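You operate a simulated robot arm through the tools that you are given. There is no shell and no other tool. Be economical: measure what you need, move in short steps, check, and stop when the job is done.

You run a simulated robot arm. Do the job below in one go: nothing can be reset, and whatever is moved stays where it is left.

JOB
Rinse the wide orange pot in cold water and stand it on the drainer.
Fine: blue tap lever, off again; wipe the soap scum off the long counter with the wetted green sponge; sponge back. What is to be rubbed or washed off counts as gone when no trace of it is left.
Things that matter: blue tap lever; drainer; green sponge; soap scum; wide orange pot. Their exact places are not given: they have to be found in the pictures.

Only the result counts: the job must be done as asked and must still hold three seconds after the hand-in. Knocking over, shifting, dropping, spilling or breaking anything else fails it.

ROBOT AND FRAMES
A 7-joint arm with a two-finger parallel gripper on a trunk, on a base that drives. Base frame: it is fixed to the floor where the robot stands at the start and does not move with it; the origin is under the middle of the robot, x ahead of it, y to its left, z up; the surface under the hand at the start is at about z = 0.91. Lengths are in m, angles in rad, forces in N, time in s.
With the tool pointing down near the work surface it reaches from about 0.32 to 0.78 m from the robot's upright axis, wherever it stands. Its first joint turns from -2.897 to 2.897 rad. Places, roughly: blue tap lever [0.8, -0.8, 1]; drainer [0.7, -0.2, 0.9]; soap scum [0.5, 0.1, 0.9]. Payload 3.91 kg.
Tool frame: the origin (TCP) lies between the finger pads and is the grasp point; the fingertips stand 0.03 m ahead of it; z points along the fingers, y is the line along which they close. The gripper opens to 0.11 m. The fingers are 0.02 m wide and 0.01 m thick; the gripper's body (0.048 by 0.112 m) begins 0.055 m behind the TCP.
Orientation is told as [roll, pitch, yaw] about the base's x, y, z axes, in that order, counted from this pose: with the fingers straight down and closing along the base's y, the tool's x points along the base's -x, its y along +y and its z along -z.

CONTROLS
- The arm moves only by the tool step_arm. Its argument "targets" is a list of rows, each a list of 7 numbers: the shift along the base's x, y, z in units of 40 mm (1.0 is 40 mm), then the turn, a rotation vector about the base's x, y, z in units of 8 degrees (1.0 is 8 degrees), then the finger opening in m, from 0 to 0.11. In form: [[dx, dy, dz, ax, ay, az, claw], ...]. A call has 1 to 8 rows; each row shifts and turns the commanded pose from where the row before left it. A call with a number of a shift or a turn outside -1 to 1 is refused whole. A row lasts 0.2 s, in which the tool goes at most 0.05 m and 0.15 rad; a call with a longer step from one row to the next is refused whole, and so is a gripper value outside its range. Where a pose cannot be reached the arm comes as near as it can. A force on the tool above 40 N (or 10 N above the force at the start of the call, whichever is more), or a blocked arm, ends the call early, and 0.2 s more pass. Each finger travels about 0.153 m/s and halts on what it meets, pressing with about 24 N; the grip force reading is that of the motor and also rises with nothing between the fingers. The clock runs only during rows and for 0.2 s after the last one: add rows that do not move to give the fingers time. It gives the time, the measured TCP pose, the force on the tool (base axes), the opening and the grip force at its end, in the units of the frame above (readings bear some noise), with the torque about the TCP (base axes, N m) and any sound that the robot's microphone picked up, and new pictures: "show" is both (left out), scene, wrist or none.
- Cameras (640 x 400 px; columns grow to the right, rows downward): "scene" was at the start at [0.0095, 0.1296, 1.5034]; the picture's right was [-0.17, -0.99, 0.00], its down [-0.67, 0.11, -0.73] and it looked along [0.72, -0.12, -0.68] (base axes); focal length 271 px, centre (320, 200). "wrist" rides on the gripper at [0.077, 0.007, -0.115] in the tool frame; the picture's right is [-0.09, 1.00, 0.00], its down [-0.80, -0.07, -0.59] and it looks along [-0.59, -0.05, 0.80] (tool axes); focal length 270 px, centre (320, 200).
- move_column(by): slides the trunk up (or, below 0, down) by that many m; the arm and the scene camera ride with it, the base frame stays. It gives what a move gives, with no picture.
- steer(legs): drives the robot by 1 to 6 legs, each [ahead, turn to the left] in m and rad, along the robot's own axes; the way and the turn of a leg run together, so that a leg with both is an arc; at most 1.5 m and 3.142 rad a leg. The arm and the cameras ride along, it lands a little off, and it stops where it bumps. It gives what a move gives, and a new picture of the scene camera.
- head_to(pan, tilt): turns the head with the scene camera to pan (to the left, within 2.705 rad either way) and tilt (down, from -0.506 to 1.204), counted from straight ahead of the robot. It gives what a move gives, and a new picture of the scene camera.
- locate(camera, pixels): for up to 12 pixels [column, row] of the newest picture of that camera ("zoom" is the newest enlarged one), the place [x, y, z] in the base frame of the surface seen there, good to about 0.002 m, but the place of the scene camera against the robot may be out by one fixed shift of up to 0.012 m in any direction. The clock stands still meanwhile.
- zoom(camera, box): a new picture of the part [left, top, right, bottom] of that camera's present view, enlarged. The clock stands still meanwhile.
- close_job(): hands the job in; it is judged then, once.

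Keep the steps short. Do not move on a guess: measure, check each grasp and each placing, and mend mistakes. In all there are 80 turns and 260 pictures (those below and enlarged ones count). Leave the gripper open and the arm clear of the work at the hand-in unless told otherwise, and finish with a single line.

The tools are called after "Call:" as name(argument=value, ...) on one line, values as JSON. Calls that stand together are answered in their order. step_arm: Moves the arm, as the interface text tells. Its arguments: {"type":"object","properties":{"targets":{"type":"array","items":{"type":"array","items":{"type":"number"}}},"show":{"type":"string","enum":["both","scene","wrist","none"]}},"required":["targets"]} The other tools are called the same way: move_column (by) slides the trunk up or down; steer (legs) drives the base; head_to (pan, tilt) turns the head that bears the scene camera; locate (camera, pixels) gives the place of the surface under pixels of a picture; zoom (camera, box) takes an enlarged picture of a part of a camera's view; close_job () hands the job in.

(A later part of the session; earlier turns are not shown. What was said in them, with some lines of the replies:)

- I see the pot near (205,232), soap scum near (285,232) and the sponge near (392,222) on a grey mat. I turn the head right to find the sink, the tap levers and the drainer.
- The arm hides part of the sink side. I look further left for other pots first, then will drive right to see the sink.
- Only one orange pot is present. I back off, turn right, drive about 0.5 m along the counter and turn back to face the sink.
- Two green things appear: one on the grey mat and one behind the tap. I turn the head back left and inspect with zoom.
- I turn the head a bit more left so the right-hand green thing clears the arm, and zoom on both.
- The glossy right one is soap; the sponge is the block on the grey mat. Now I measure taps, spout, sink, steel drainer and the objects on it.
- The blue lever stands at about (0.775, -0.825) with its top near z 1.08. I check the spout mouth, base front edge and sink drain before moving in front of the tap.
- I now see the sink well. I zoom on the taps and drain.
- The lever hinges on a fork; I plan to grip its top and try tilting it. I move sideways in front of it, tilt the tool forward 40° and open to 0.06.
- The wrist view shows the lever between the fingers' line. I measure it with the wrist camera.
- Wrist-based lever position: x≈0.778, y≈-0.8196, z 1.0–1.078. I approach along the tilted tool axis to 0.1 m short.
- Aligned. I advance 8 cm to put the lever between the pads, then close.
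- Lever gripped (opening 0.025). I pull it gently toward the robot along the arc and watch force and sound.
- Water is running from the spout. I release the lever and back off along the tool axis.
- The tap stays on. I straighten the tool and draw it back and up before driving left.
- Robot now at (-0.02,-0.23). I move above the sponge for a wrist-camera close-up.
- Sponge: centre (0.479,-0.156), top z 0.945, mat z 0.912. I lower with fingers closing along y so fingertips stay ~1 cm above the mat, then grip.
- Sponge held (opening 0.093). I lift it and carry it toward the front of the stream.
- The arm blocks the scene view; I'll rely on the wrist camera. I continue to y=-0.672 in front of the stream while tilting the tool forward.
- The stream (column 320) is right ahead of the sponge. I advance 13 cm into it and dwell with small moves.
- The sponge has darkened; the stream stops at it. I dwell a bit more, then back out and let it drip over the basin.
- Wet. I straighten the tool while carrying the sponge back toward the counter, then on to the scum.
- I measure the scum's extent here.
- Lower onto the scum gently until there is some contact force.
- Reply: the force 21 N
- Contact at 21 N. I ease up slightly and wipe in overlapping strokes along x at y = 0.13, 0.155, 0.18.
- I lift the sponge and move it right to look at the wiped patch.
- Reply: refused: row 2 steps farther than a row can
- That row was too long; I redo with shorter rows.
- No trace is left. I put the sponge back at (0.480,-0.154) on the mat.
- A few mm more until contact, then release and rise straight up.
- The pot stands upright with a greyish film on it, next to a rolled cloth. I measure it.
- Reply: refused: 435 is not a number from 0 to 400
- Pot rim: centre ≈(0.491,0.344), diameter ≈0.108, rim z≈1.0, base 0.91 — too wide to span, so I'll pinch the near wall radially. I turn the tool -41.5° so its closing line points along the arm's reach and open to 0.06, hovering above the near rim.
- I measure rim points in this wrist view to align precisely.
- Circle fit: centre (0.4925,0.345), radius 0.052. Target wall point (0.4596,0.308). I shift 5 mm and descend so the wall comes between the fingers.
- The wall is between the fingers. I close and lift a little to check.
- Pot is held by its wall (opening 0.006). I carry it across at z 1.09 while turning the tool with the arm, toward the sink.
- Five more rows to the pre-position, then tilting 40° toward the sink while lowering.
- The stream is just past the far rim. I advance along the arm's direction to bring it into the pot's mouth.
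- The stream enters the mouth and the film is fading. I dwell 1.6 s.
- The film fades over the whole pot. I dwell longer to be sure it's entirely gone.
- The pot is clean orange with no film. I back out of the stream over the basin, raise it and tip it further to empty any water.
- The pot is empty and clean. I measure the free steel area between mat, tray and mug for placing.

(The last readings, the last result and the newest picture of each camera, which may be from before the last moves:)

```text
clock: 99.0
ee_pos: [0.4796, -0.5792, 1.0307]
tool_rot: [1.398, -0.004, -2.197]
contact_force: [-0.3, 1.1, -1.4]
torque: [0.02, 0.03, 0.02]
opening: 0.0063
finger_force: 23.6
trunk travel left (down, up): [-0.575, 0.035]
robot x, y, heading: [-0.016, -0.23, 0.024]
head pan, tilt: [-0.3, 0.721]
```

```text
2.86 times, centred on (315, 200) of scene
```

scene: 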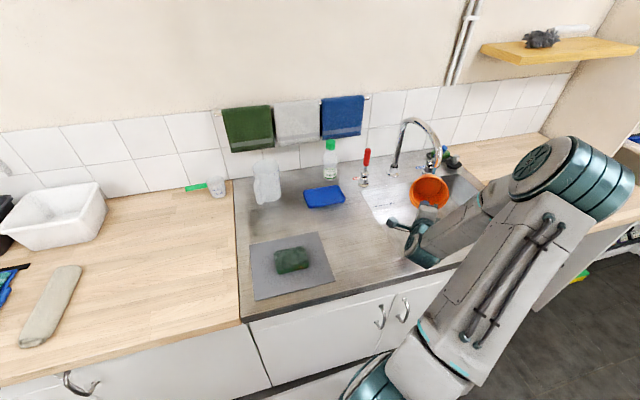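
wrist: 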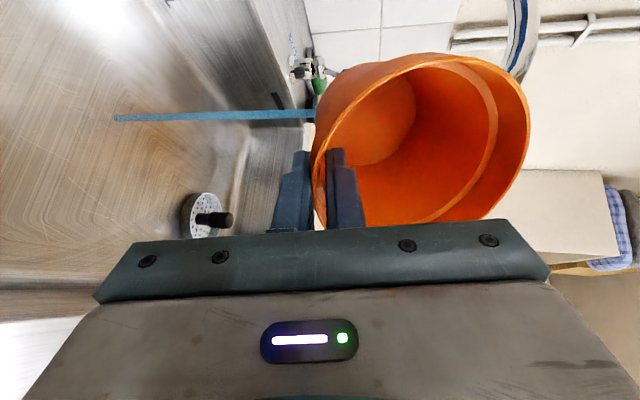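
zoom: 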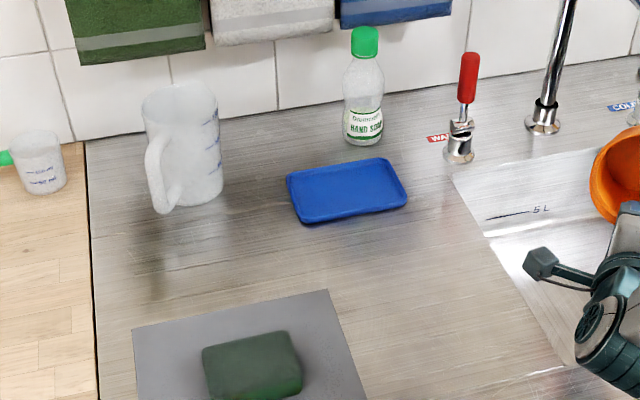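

Free spot chosen: pot centre (0.64,-0.26) on bare steel, between mat (back edge ≈0.58) and tray (front ≈0.69). I stand the pot upright again and carry it there.

Call:
step_arm(targets=[[0, 0, 0.2, 0.588, 0.809, 0, 0.0], [0, 0, 0.2, 0.588, 0.809, 0, 0.0], [0, 0, 0.2, 0.588, 0.809, 0, 0.0], [0, 0, 0.2, 0.588, 0.809, 0, 0.0], [0, 0, 0.2, 0.588, 0.809, 0, 0.0], [0, 0, 0.2, 0.588, 0.809, 0, 0.0], [0, 0, 0.2, 0.588, 0.809, 0, 0.0], [0, 0, 0.2, 0.588, 0.809, 0, 0.0]], show="none")

Call:
step_arm(targets=[[0, 0, 0, 0.588, 0.809, 0, 0.0], [0, 0, 0, 0.588, 0.809, 0, 0.0], [0, 0.9, 0, 0, 0, 0.7, 0.0], [0, 0.9, 0, 0, 0, 0.7, 0.0], [0, 0.9, 0, 0, 0, 0.7, 0.0], [0, 0.9, 0, 0, 0, 0.7, 0.0], [0, 0.9, 0, 0, 0, 0.7, 0.0], [0, 0.9, 0, 0, 0, 0.65, 0.0]], show="both")

```text
clock: 100.8
ee_pos: [0.4784, -0.5803, 1.0948]
tool_rot: [0.281, 0.0, -2.196]
contact_force: [-0.6, -1.2, -0.4]
torque: [0.0, -0.01, 0.0]
opening: 0.0061
finger_force: 23.9
trunk travel left (down, up): [-0.575, 0.035]
robot x, y, heading: [-0.0185, -0.2281, 0.021]
head pan, tilt: [-0.3, 0.721]
```

```text
clock: 102.6
ee_pos: [0.4799, -0.3627, 1.0976]
tool_rot: [0.003, -0.001, -1.612]
contact_force: [0.4, -0.3, -0.2]
torque: [-0.02, 0.03, 0.01]
opening: 0.0061
finger_force: 24.4
trunk travel left (down, up): [-0.575, 0.035]
robot x, y, heading: [-0.0194, -0.2291, 0.023]
head pan, tilt: [-0.3, 0.721]
```

scene: 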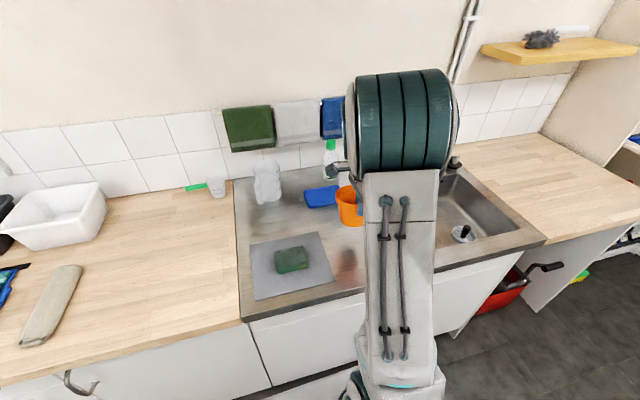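
wrist: 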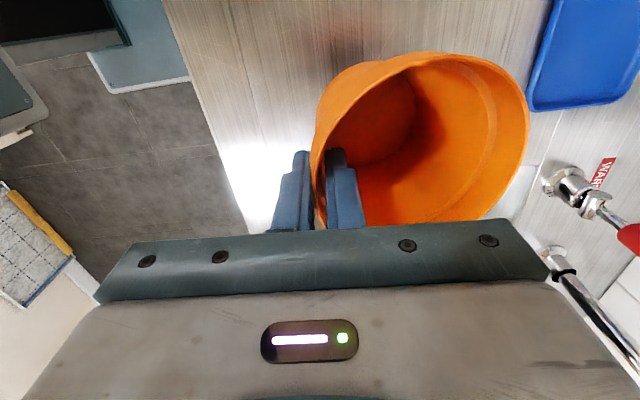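

Pot upright and clean. I move over the spot and lower to ~2 cm above.

Call:
step_arm(targets=[[0.69, 0.655, 0, 0, 0, 0, 0.0], [0.69, 0.655, 0, 0, 0, 0, 0.0], [0.69, 0.655, 0, 0, 0, 0, 0.0], [0.69, 0.655, 0, 0, 0, 0, 0.0], [0, 0, -0.73, 0, 0, 0, 0.0], [0, 0, -0.73, 0, 0, 0, 0.0], [0, 0, -0.73, 0, 0, 0, 0.0], [0, 0, 0, 0, 0, 0, 0.0]])

Call:
zoom(camera="scene", box=[225, 130, 405, 270])

```text
clock: 104.4
ee_pos: [0.5914, -0.2596, 1.0076]
tool_rot: [0.002, 0.0, -1.614]
contact_force: [-0.7, -0.2, 1.6]
torque: [0.01, -0.13, -0.01]
opening: 0.0062
finger_force: 24.0
trunk travel left (down, up): [-0.575, 0.035]
robot x, y, heading: [-0.0183, -0.234, 0.026]
head pan, tilt: [-0.3, 0.721]
```

scene: 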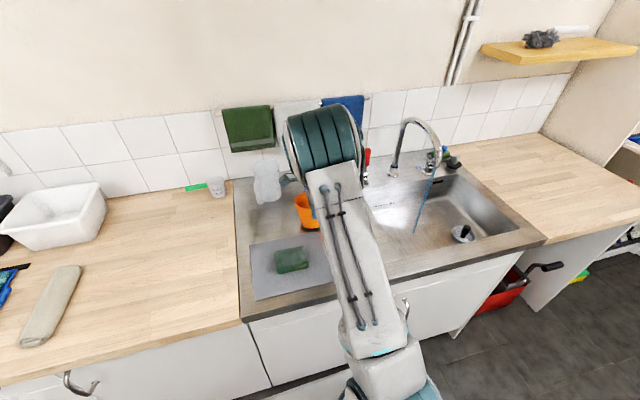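
wrist: 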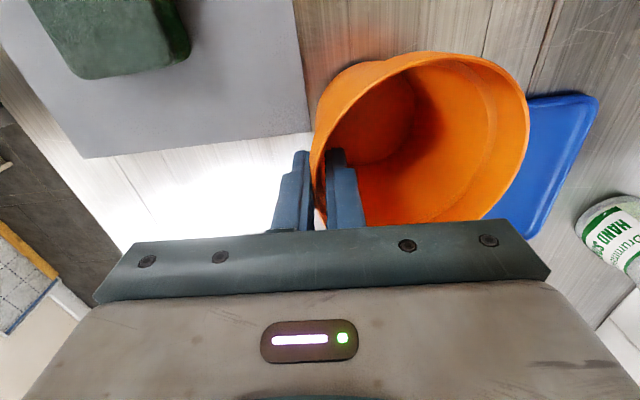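

```text
2.86 times, centred on (315, 200) of scene
```

zoom: 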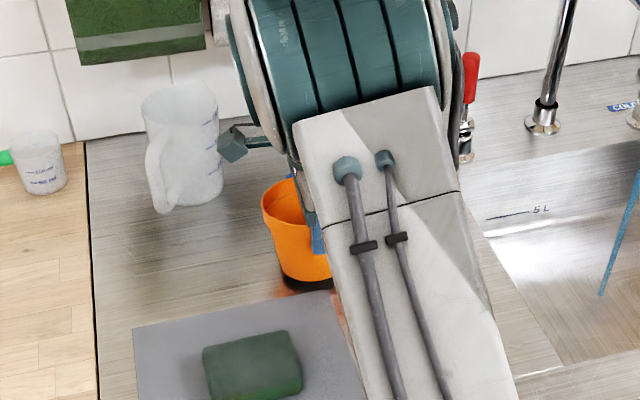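

I check clearance to the tray and mat in the wrist view before lowering the last 2 cm.

Call:
locate(camera="wrist", pixels=[[532, 98], [540, 96], [515, 215], [595, 98], [310, 130], [300, 20], [527, 110], [312, 180]])

Call:
step_arm(targets=[[0, 0, -0.2, 0, 0, 0, 0.0], [0, 0, 0, 0, 0, 0, 0.0]], show="none")

```text
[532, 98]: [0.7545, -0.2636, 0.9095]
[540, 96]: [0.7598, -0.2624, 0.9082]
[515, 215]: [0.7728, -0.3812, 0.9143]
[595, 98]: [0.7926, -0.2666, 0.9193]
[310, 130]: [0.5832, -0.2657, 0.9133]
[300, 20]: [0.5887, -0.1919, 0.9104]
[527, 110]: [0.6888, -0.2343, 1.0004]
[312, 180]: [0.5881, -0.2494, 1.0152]
```

```text
clock: 105.0
ee_pos: [0.5894, -0.2606, 1.0025]
tool_rot: [0.005, 0.0, -1.617]
contact_force: [-4.8, 0.4, 17.3]
torque: [0.09, -0.99, 0.03]
opening: 0.0082
finger_force: 24.3
trunk travel left (down, up): [-0.575, 0.035]
robot x, y, heading: [-0.0174, -0.2273, 0.026]
head pan, tilt: [-0.3, 0.721]
```

The pot touched ~1.5 cm early: its far rim (z 1.000) is lower than the near rim (1.015), so it has sagged about 8° in the grip. I raise, correct the tilt with the tool by 8°, and re-measure.

Call:
step_arm(targets=[[0, 0, 0.6, 0, 0, 0, 0.0], [0, 0, 0, -0.04, -1, 0, 0.0], [0, 0, 0, 0, 0, 0, 0.0]], show="wrist")

Call:
locate(camera="wrist", pixels=[[312, 175], [314, 150], [525, 150], [526, 120], [430, 55], [470, 58], [400, 62]])

Call:
zoom(camera="scene", box=[255, 160, 375, 250])

```text
clock: 105.8
ee_pos: [0.5902, -0.2579, 1.0228]
tool_rot: [0.141, 0.0, -1.614]
contact_force: [-0.7, 0.9, -0.3]
torque: [-0.01, 0.0, 0.01]
opening: 0.0061
finger_force: 24.2
trunk travel left (down, up): [-0.575, 0.035]
robot x, y, heading: [-0.0219, -0.2312, 0.02]
head pan, tilt: [-0.3, 0.721]
```

wrist: 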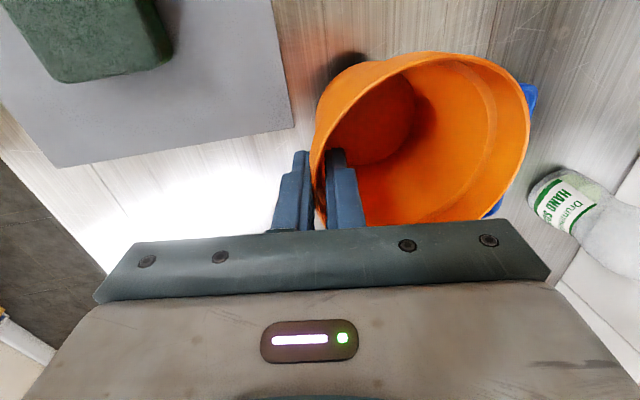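

```text
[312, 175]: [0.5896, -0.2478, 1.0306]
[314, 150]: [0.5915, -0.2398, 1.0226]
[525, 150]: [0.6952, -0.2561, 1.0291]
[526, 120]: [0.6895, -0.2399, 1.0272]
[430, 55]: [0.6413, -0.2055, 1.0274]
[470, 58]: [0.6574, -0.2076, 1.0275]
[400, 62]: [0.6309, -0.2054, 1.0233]
```

```text
4.44 times, centred on (315, 205) of scene
```

zoom: 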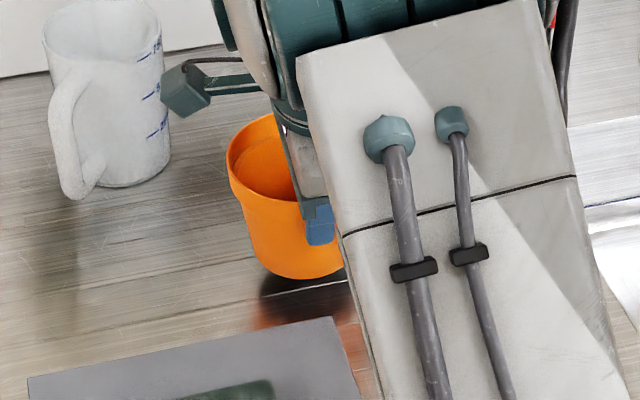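

The rim is level now (z≈1.028). I lower in small steps until light contact.

Call:
step_arm(targets=[[-0.1, 0, -0.3, 0, 0, 0, 0.0], [0, 0, -0.25, 0, 0, 0, 0.0], [0, 0, -0.08, 0, 0, 0, 0.0], [0, 0, 0, 0, 0, 0, 0.0]], show="none")

```text
clock: 106.8
ee_pos: [0.5869, -0.2589, 0.9978]
tool_rot: [0.141, 0.003, -1.615]
contact_force: [-0.3, -0.6, -0.8]
torque: [-0.02, 0.02, 0.01]
opening: 0.006
finger_force: 23.2
trunk travel left (down, up): [-0.575, 0.035]
robot x, y, heading: [-0.019, -0.2261, 0.021]
head pan, tilt: [-0.3, 0.721]
```

Call:
step_arm(targets=[[0, 0, -0.07, 0, 0, 0, 0.0], [0, 0, -0.05, 0, 0, 0, 0.0], [0, 0, 0, 0, 0, 0, 0.0]], show="wrist")

```text
clock: 107.6
ee_pos: [0.5849, -0.2584, 0.9952]
tool_rot: [0.142, 0.001, -1.614]
contact_force: [-2.7, 0.0, 10.9]
torque: [0.2, -0.6, 0.07]
opening: 0.0062
finger_force: 24.6
trunk travel left (down, up): [-0.575, 0.035]
robot x, y, heading: [-0.0173, -0.2283, 0.028]
head pan, tilt: [-0.3, 0.721]
```

wrist: 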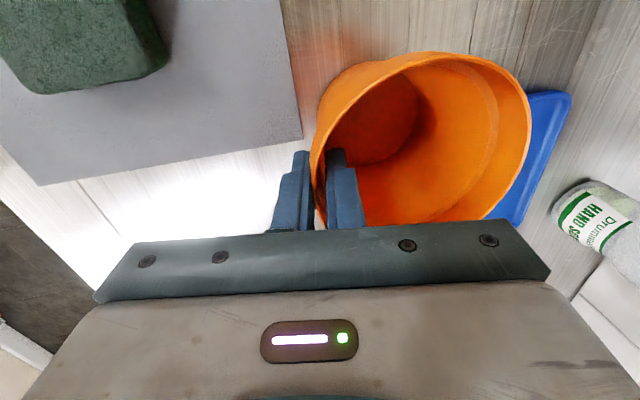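

Contact at z 0.995, essentially flat. I open gently and rise straight along the tool axis.

Call:
step_arm(targets=[[0, 0, 0, 0, 0, 0, 0.02], [0, 0, 0, 0, 0, 0, 0.04], [0, 0, 0, 0, 0, 0, 0.05], [0, 0, 0, 0, 0, 0, 0.05], [0, 0, 0.6, 0, 0, 0, 0.05], [0, 0, 0.9, 0, 0, 0, 0.05], [-0.3, 0, 0.9, 0.04, 1, 0, 0.05], [-0.3, 0, 0.9, 0, 0, 0, 0.05]])

Call:
zoom(camera="wrist", box=[260, 0, 560, 190])

```text
clock: 109.4
ee_pos: [0.5621, -0.2589, 1.1292]
tool_rot: [0.003, 0.002, -1.617]
contact_force: [0.2, 0.0, -0.3]
torque: [0.05, 0.01, -0.03]
opening: 0.0499
finger_force: 0.0
trunk travel left (down, up): [-0.575, 0.035]
robot x, y, heading: [-0.0153, -0.2239, 0.028]
head pan, tilt: [-0.3, 0.721]
```

scene: 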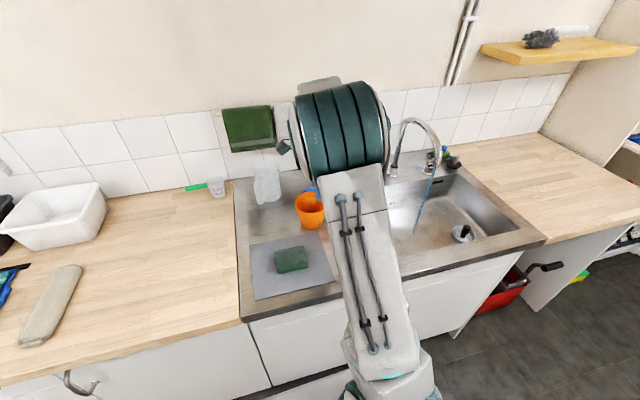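
wrist: 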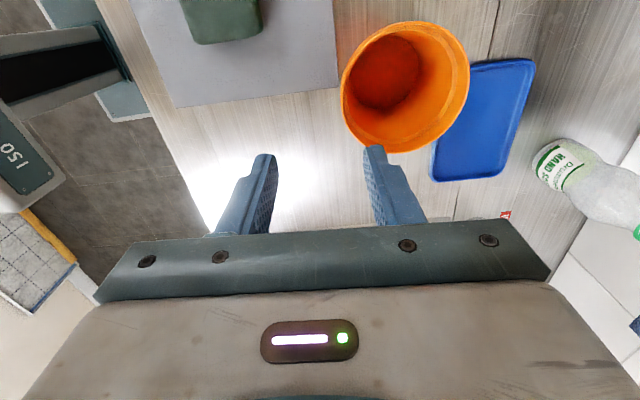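

```text
2.11 times, centred on (410, 95) of wrist
```

zoom: 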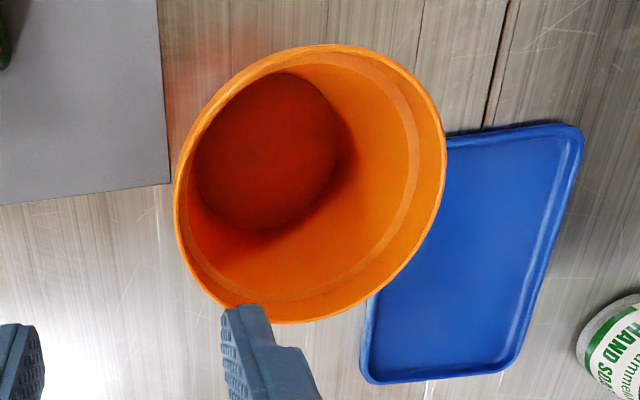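

Pot stands released. I verify that its rim is level.

Call:
locate(camera="wrist", pixels=[[342, 88], [345, 120], [466, 60], [466, 95], [400, 22], [365, 145], [420, 150], [355, 50], [430, 120], [498, 62]])

Call:
step_arm(targets=[[-0.7, 0, 0.9, 0, 0, 0.8, 0.05], [-0.7, 0, 0.9, 0, 0, 0.8, 0.05], [-0.7, 0, 0.9, 0, 0, 0.8, 0.05], [-0.7, 0, 0.9, 0, 0, 0.8, 0.05], [-0.5, 0, 0.5, 0, 0, 0.8, 0.05], [0, 0, 0, 0, 0, 0.8, 0.05], [0, 0, 0, 0, 0, 0.8, 0.05], [0, 0, 0, 0, 0, 0.8, 0.05]], show="scene")

Call:
zoom(camera="scene", box=[225, 130, 405, 270])

```text
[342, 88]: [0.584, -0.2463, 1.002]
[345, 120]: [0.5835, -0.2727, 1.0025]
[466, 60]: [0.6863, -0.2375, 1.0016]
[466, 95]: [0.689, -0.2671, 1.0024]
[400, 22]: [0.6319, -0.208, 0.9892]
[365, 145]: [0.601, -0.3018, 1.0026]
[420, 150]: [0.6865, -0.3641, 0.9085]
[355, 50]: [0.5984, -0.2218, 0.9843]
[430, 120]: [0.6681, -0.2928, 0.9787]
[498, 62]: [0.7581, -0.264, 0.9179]
```

```text
clock: 111.2
ee_pos: [0.4309, -0.2594, 1.2908]
tool_rot: [0.001, 0.002, -0.722]
contact_force: [-0.8, -0.2, -0.9]
torque: [-0.01, 0.0, -0.01]
opening: 0.0503
finger_force: 0.1
trunk travel left (down, up): [-0.575, 0.035]
robot x, y, heading: [-0.0159, -0.2296, 0.021]
head pan, tilt: [-0.3, 0.721]
```

scene: 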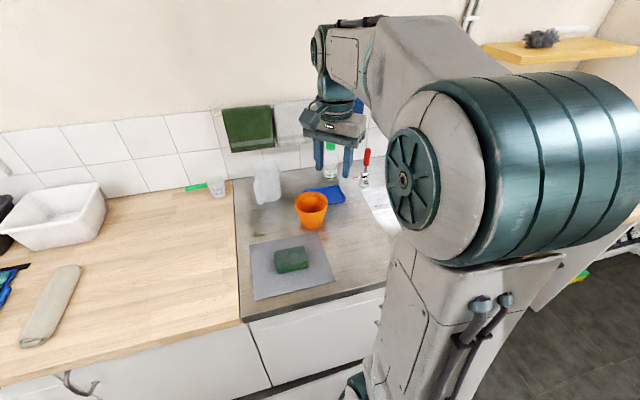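

```text
2.86 times, centred on (315, 200) of scene
```

zoom: 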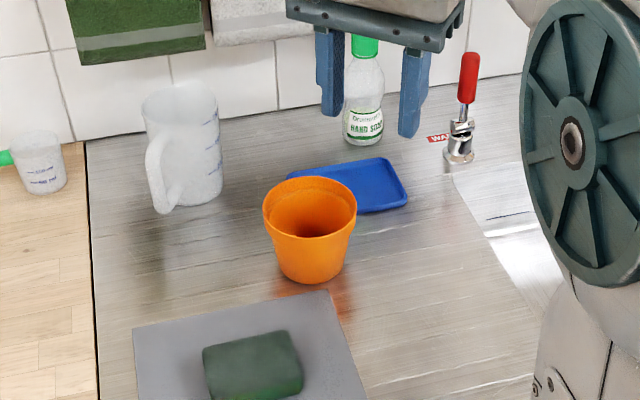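

Rim level at z 1.002, pot stands well. Now I drive back in front of the tap to shut it.

Call:
steer(legs=[[-0.1, 0], [0, -1.592], [0.475, 0], [0, 1.571], [0.1, 0]])

Call:
head_to(pan=0.35, tilt=0.72)

```text
clock: 123.2
ee_pos: [0.4408, -0.7435, 1.2897]
tool_rot: [0.0, 0.002, -0.729]
contact_force: [0.6, -0.6, -0.6]
torque: [0.0, 0.04, -0.01]
opening: 0.0502
finger_force: 0.0
trunk travel left (down, up): [-0.575, 0.035]
robot x, y, heading: [-0.0068, -0.7075, 0.011]
head pan, tilt: [-0.3, 0.721]
```

scene: 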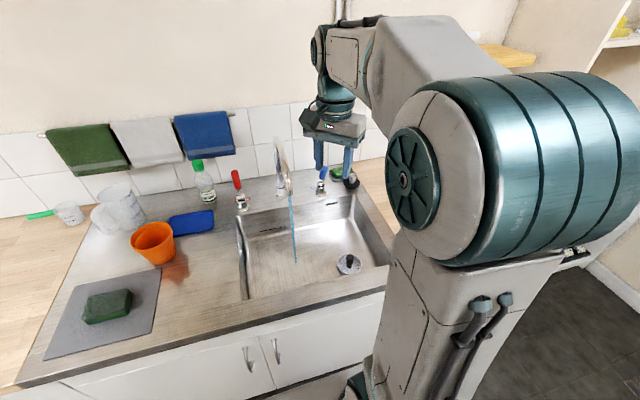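

```text
clock: 124.2
ee_pos: [0.441, -0.7429, 1.2899]
tool_rot: [0.0, 0.001, -0.729]
contact_force: [-0.1, 0.7, 0.6]
torque: [-0.01, 0.02, 0.01]
opening: 0.05
finger_force: 0.1
trunk travel left (down, up): [-0.575, 0.035]
robot x, y, heading: [-0.0108, -0.7106, 0.015]
head pan, tilt: [0.351, 0.721]
```

scene: 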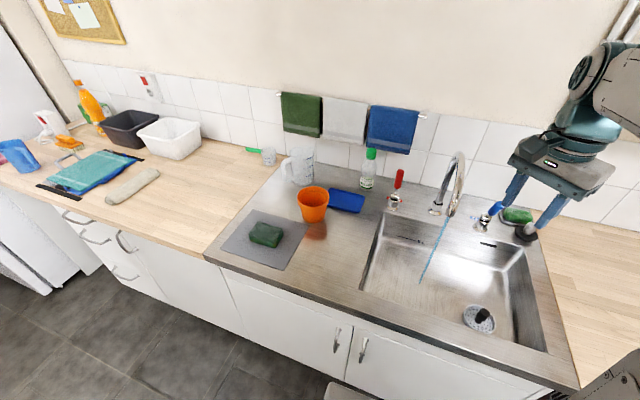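

I restore the tool heading and repeat the tilted approach pose used before.

Call:
step_arm(targets=[[0, -0.32, 0, 0, 0, 0.87, 0.06], [0, -0.32, 0, 0, 0, 0.87, 0.06], [0, -0.32, 0, 0, 0, 0.87, 0.06], [0, -0.32, 0, 0, 0, 0.87, 0.06], [0, -0.32, 0, 0, 0, 0.87, 0.06], [0, -0.32, 0, 0, 0, 0.87, 0.06]], show="none")

Call:
step_arm(targets=[[0.66, 0, -0.35, 0, -1, 0, 0.06], [0.66, 0, -0.35, 0, -1, 0, 0.06], [0.66, 0, -0.35, 0, -1, 0, 0.06], [0.66, 0, -0.35, 0, -1, 0, 0.06], [0.66, 0, -0.35, 0, -1, 0, 0.06], [0, 0, 0, 0, 0, 0, 0.06]], show="wrist")

```text
clock: 125.6
ee_pos: [0.4404, -0.8215, 1.2899]
tool_rot: [0.002, 0.002, -0.001]
contact_force: [0.3, 0.9, -0.1]
torque: [0.01, -0.02, 0.02]
opening: 0.06
finger_force: 0.0
trunk travel left (down, up): [-0.575, 0.035]
robot x, y, heading: [-0.0105, -0.7126, 0.017]
head pan, tilt: [0.351, 0.721]
```

```text
clock: 127.0
ee_pos: [0.5727, -0.8216, 1.2207]
tool_rot: [0.002, -0.699, -0.001]
contact_force: [-0.1, 0.4, -0.6]
torque: [0.02, 0.0, 0.03]
opening: 0.0601
finger_force: 0.0
trunk travel left (down, up): [-0.575, 0.035]
robot x, y, heading: [-0.0076, -0.7106, 0.016]
head pan, tilt: [0.351, 0.721]
```

wrist: 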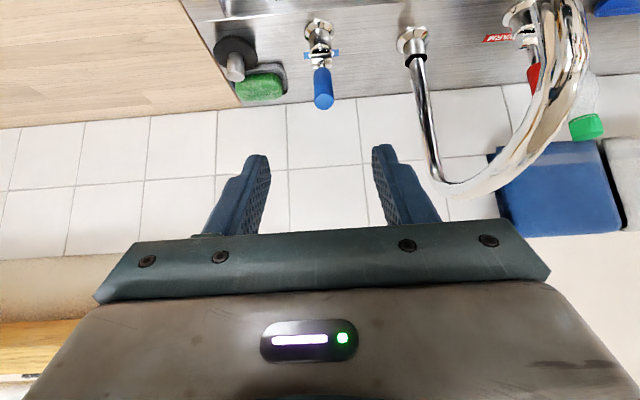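

Lever in line. I advance onto it and close.

Call:
step_arm(targets=[[0.643, 0.01, -0.703, 0, 0, 0, 0.06], [0.643, 0.01, -0.703, 0, 0, 0, 0.06], [0.643, 0.01, -0.703, 0, 0, 0, 0.06], [0.643, 0.01, -0.703, 0, 0, 0, 0.06], [0.643, 0.01, -0.703, 0, 0, 0, 0.06], [0.643, 0, -0.703, 0, 0, 0, 0.06], [0, 0, 0, 0, 0, 0, 0.06]], show="wrist")

Call:
step_arm(targets=[[0, 0, 0, 0, 0, 0, 0.0], [0, 0, 0, 0, 0, 0, 0.0], [0, 0, 0, 0, 0, 0, 0.0]], show="wrist")

```text
clock: 128.6
ee_pos: [0.7271, -0.8175, 1.0503]
tool_rot: [0.004, -0.698, -0.001]
contact_force: [0.5, -0.4, 0.7]
torque: [0.03, 0.01, 0.0]
opening: 0.0599
finger_force: 0.1
trunk travel left (down, up): [-0.575, 0.035]
robot x, y, heading: [-0.0082, -0.7111, 0.016]
head pan, tilt: [0.351, 0.721]
```

wrist: 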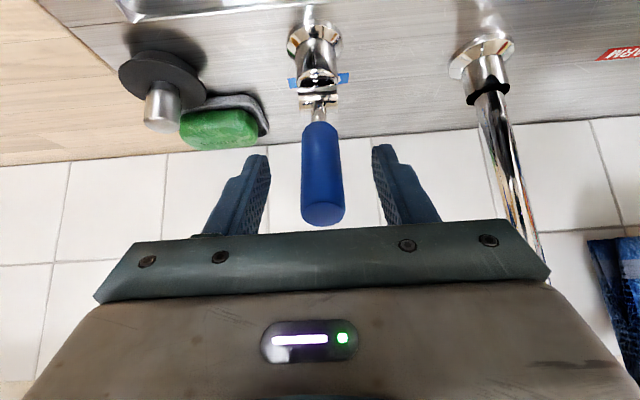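

```text
clock: 129.4
ee_pos: [0.7281, -0.8185, 1.0509]
tool_rot: [0.002, -0.696, 0.001]
contact_force: [3.1, 1.2, -3.6]
torque: [-0.87, -0.06, -0.27]
opening: 0.0244
finger_force: 44.8
trunk travel left (down, up): [-0.575, 0.035]
robot x, y, heading: [-0.0069, -0.7133, 0.016]
head pan, tilt: [0.351, 0.721]
```

wrist: 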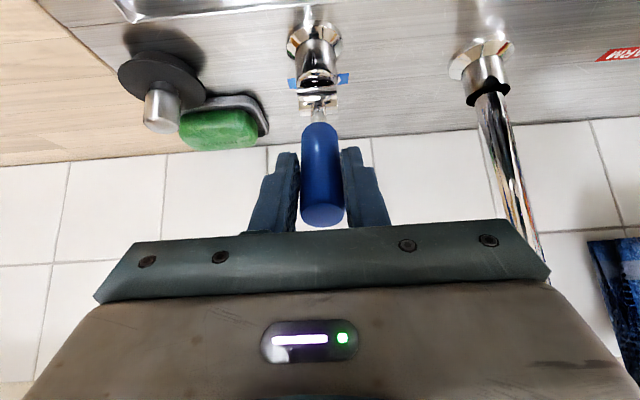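

Gripped. I push the lever back along the same arc to its starting place (x≈0.775, z≈1.062), slightly beyond to reach the stop.

Call:
step_arm(targets=[[0.4, 0, 0.15, 0, 0, 0, 0.0], [0.4, 0, 0.07, 0, 0, 0, 0.0], [0.4, 0, 0, 0, 0, 0, 0.0], [0.1, 0, 0, 0, 0, 0, 0.0]])

Call:
zoom(camera="scene", box=[360, 140, 560, 340])

```text
clock: 130.2
ee_pos: [0.7677, -0.8188, 1.0607]
tool_rot: [0.0, -0.688, 0.003]
contact_force: [-13.3, 1.6, 4.0]
torque: [-1.06, -0.81, 0.19]
opening: 0.0246
finger_force: 44.9
trunk travel left (down, up): [-0.575, 0.035]
robot x, y, heading: [-0.0088, -0.7103, 0.01]
head pan, tilt: [0.351, 0.721]
stopped in row 4: the force on the tool passed its limit at 43 N (the readings are from after the stop); the commanded pose is now the measured one
```

scene: 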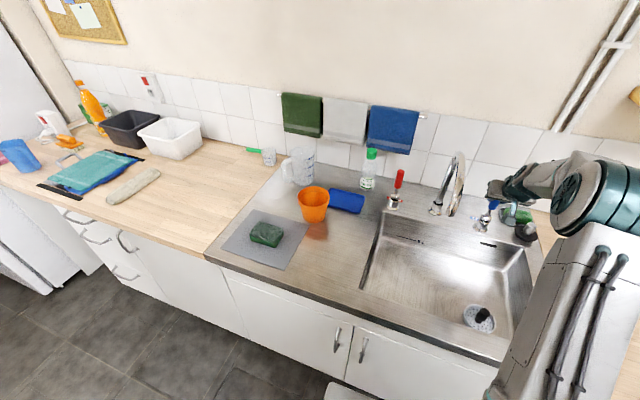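
wrist: 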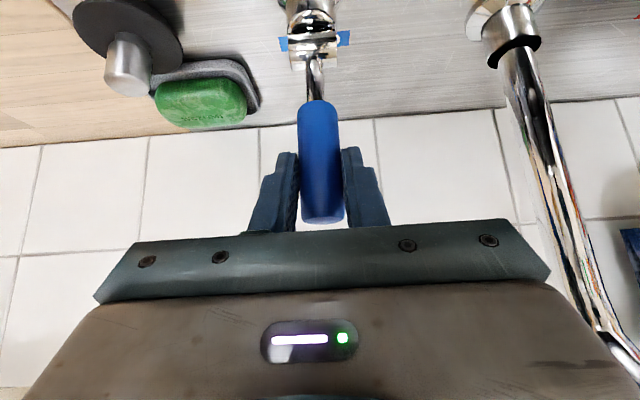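

```text
2.00 times, centred on (460, 240) of scene
```

zoom: 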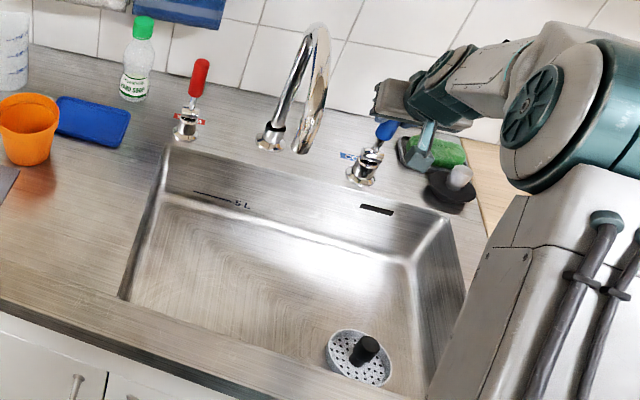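

The water has stopped and the lever hit its stop. I release, back off and check the lever's position.

Call:
step_arm(targets=[[0, 0, 0, 0, 0, 0, 0.06], [0, 0, 0, 0, 0, 0, 0.06], [-0.6, 0, 0.7, 0, 0, 0, 0.06], [-0.6, 0, 0.7, 0, 0, 0, 0.06], [-0.6, 0, 0.7, 0, 0, 0, 0.06], [-0.6, 0, 0.7, 0, 0, 0, 0.06], [-0.6, 0, 0.7, 0, 0, 0, 0.06], [-0.6, 0, 0.7, 0, 0, 0, 0.06]])

Call:
locate(camera="wrist", pixels=[[321, 110], [320, 95], [319, 80], [318, 65]])

Call:
zoom(camera="scene", box=[400, 140, 560, 300])

```text
clock: 132.0
ee_pos: [0.6271, -0.8164, 1.228]
tool_rot: [0.003, -0.689, 0.0]
contact_force: [0.4, -0.8, 0.8]
torque: [0.0, 0.0, -0.02]
opening: 0.0599
finger_force: 0.1
trunk travel left (down, up): [-0.575, 0.035]
robot x, y, heading: [-0.0074, -0.7118, 0.017]
head pan, tilt: [0.351, 0.721]
```

scene: 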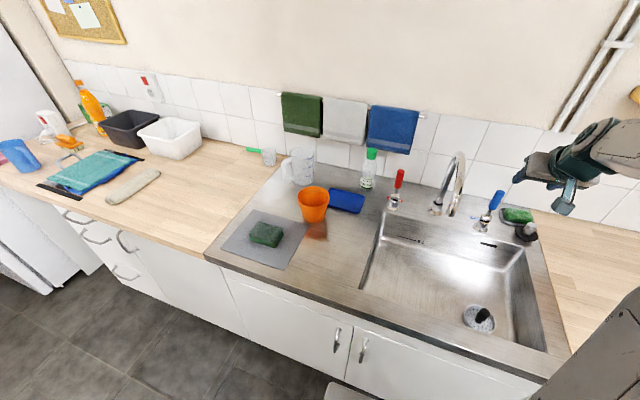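
wrist: 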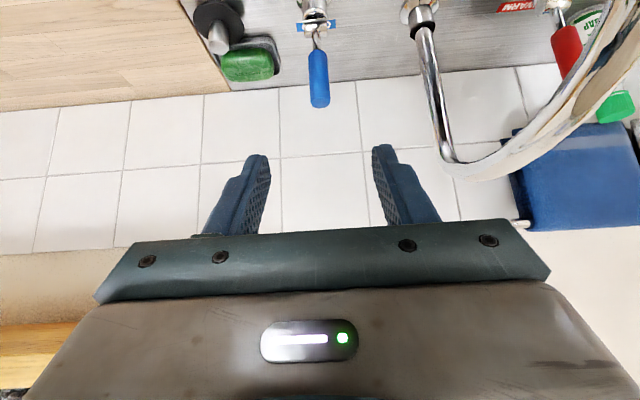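

```text
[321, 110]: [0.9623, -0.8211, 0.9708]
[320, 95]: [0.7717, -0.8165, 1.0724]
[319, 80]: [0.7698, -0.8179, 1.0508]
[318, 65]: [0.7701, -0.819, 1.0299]
```

```text
2.50 times, centred on (480, 220) of scene
```

zoom: 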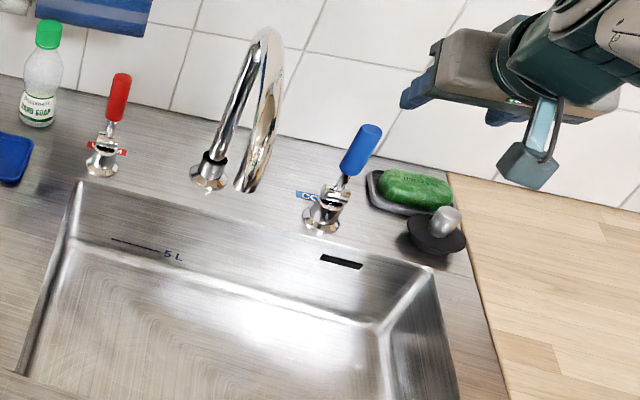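

The lever is upright again as at first and no water runs. I pull the arm back, open, and take a last look at the pot, sponge and wiped counter.

Call:
step_arm(targets=[[-0.8, 0.3, 0.5, 0, 1, 0, 0.11], [-0.8, 0.3, 0.5, 0, 1, 0, 0.11], [-0.8, 0.3, 0.5, 0, 1, 0, 0.11], [-0.8, 0.3, 0, 0, 1, 0, 0.11], [-0.8, 0.3, 0, 0, 1, 0, 0.11]], show="scene")

Call:
zoom(camera="scene", box=[100, 130, 400, 290])

Call:
zoom(camera="scene", box=[240, 170, 360, 260])

```text
clock: 133.2
ee_pos: [0.4682, -0.7568, 1.2882]
tool_rot: [0.002, 0.011, 0.0]
contact_force: [-0.3, 1.1, -0.1]
torque: [-0.02, 0.03, 0.01]
opening: 0.1103
finger_force: 0.1
trunk travel left (down, up): [-0.575, 0.035]
robot x, y, heading: [-0.0084, -0.7115, 0.015]
head pan, tilt: [0.351, 0.721]
```

scene: 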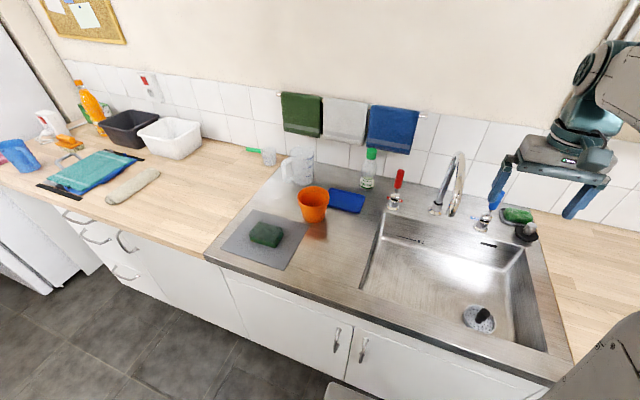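

```text
2.13 times, centred on (250, 210) of scene
```

zoom: 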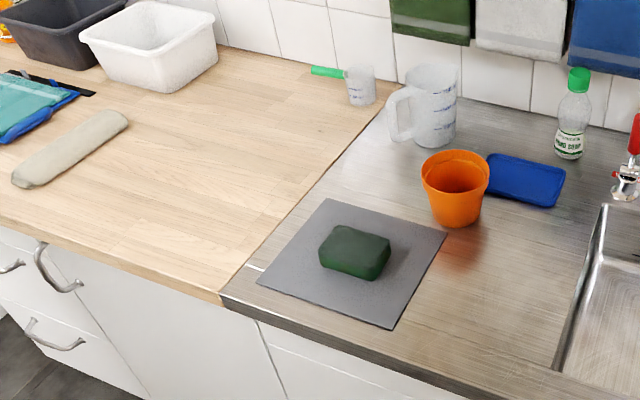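

```text
4.44 times, centred on (300, 215) of scene
```

zoom: 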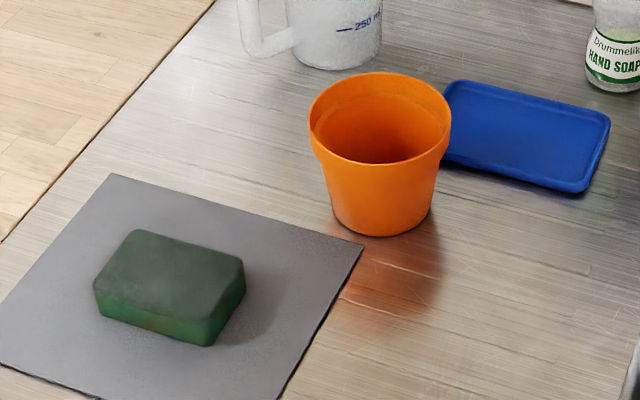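

All is as asked: pot clean and standing on the steel drainer, scum gone, sponge back on its mat, tap off. I hand in.

Call:
close_job()

```text
The job is handed in.
```

The orange pot is rinsed and standing on the drainer, the soap scum is wiped off with no trace left, the green sponge is back on its mat, and the blue tap is off.
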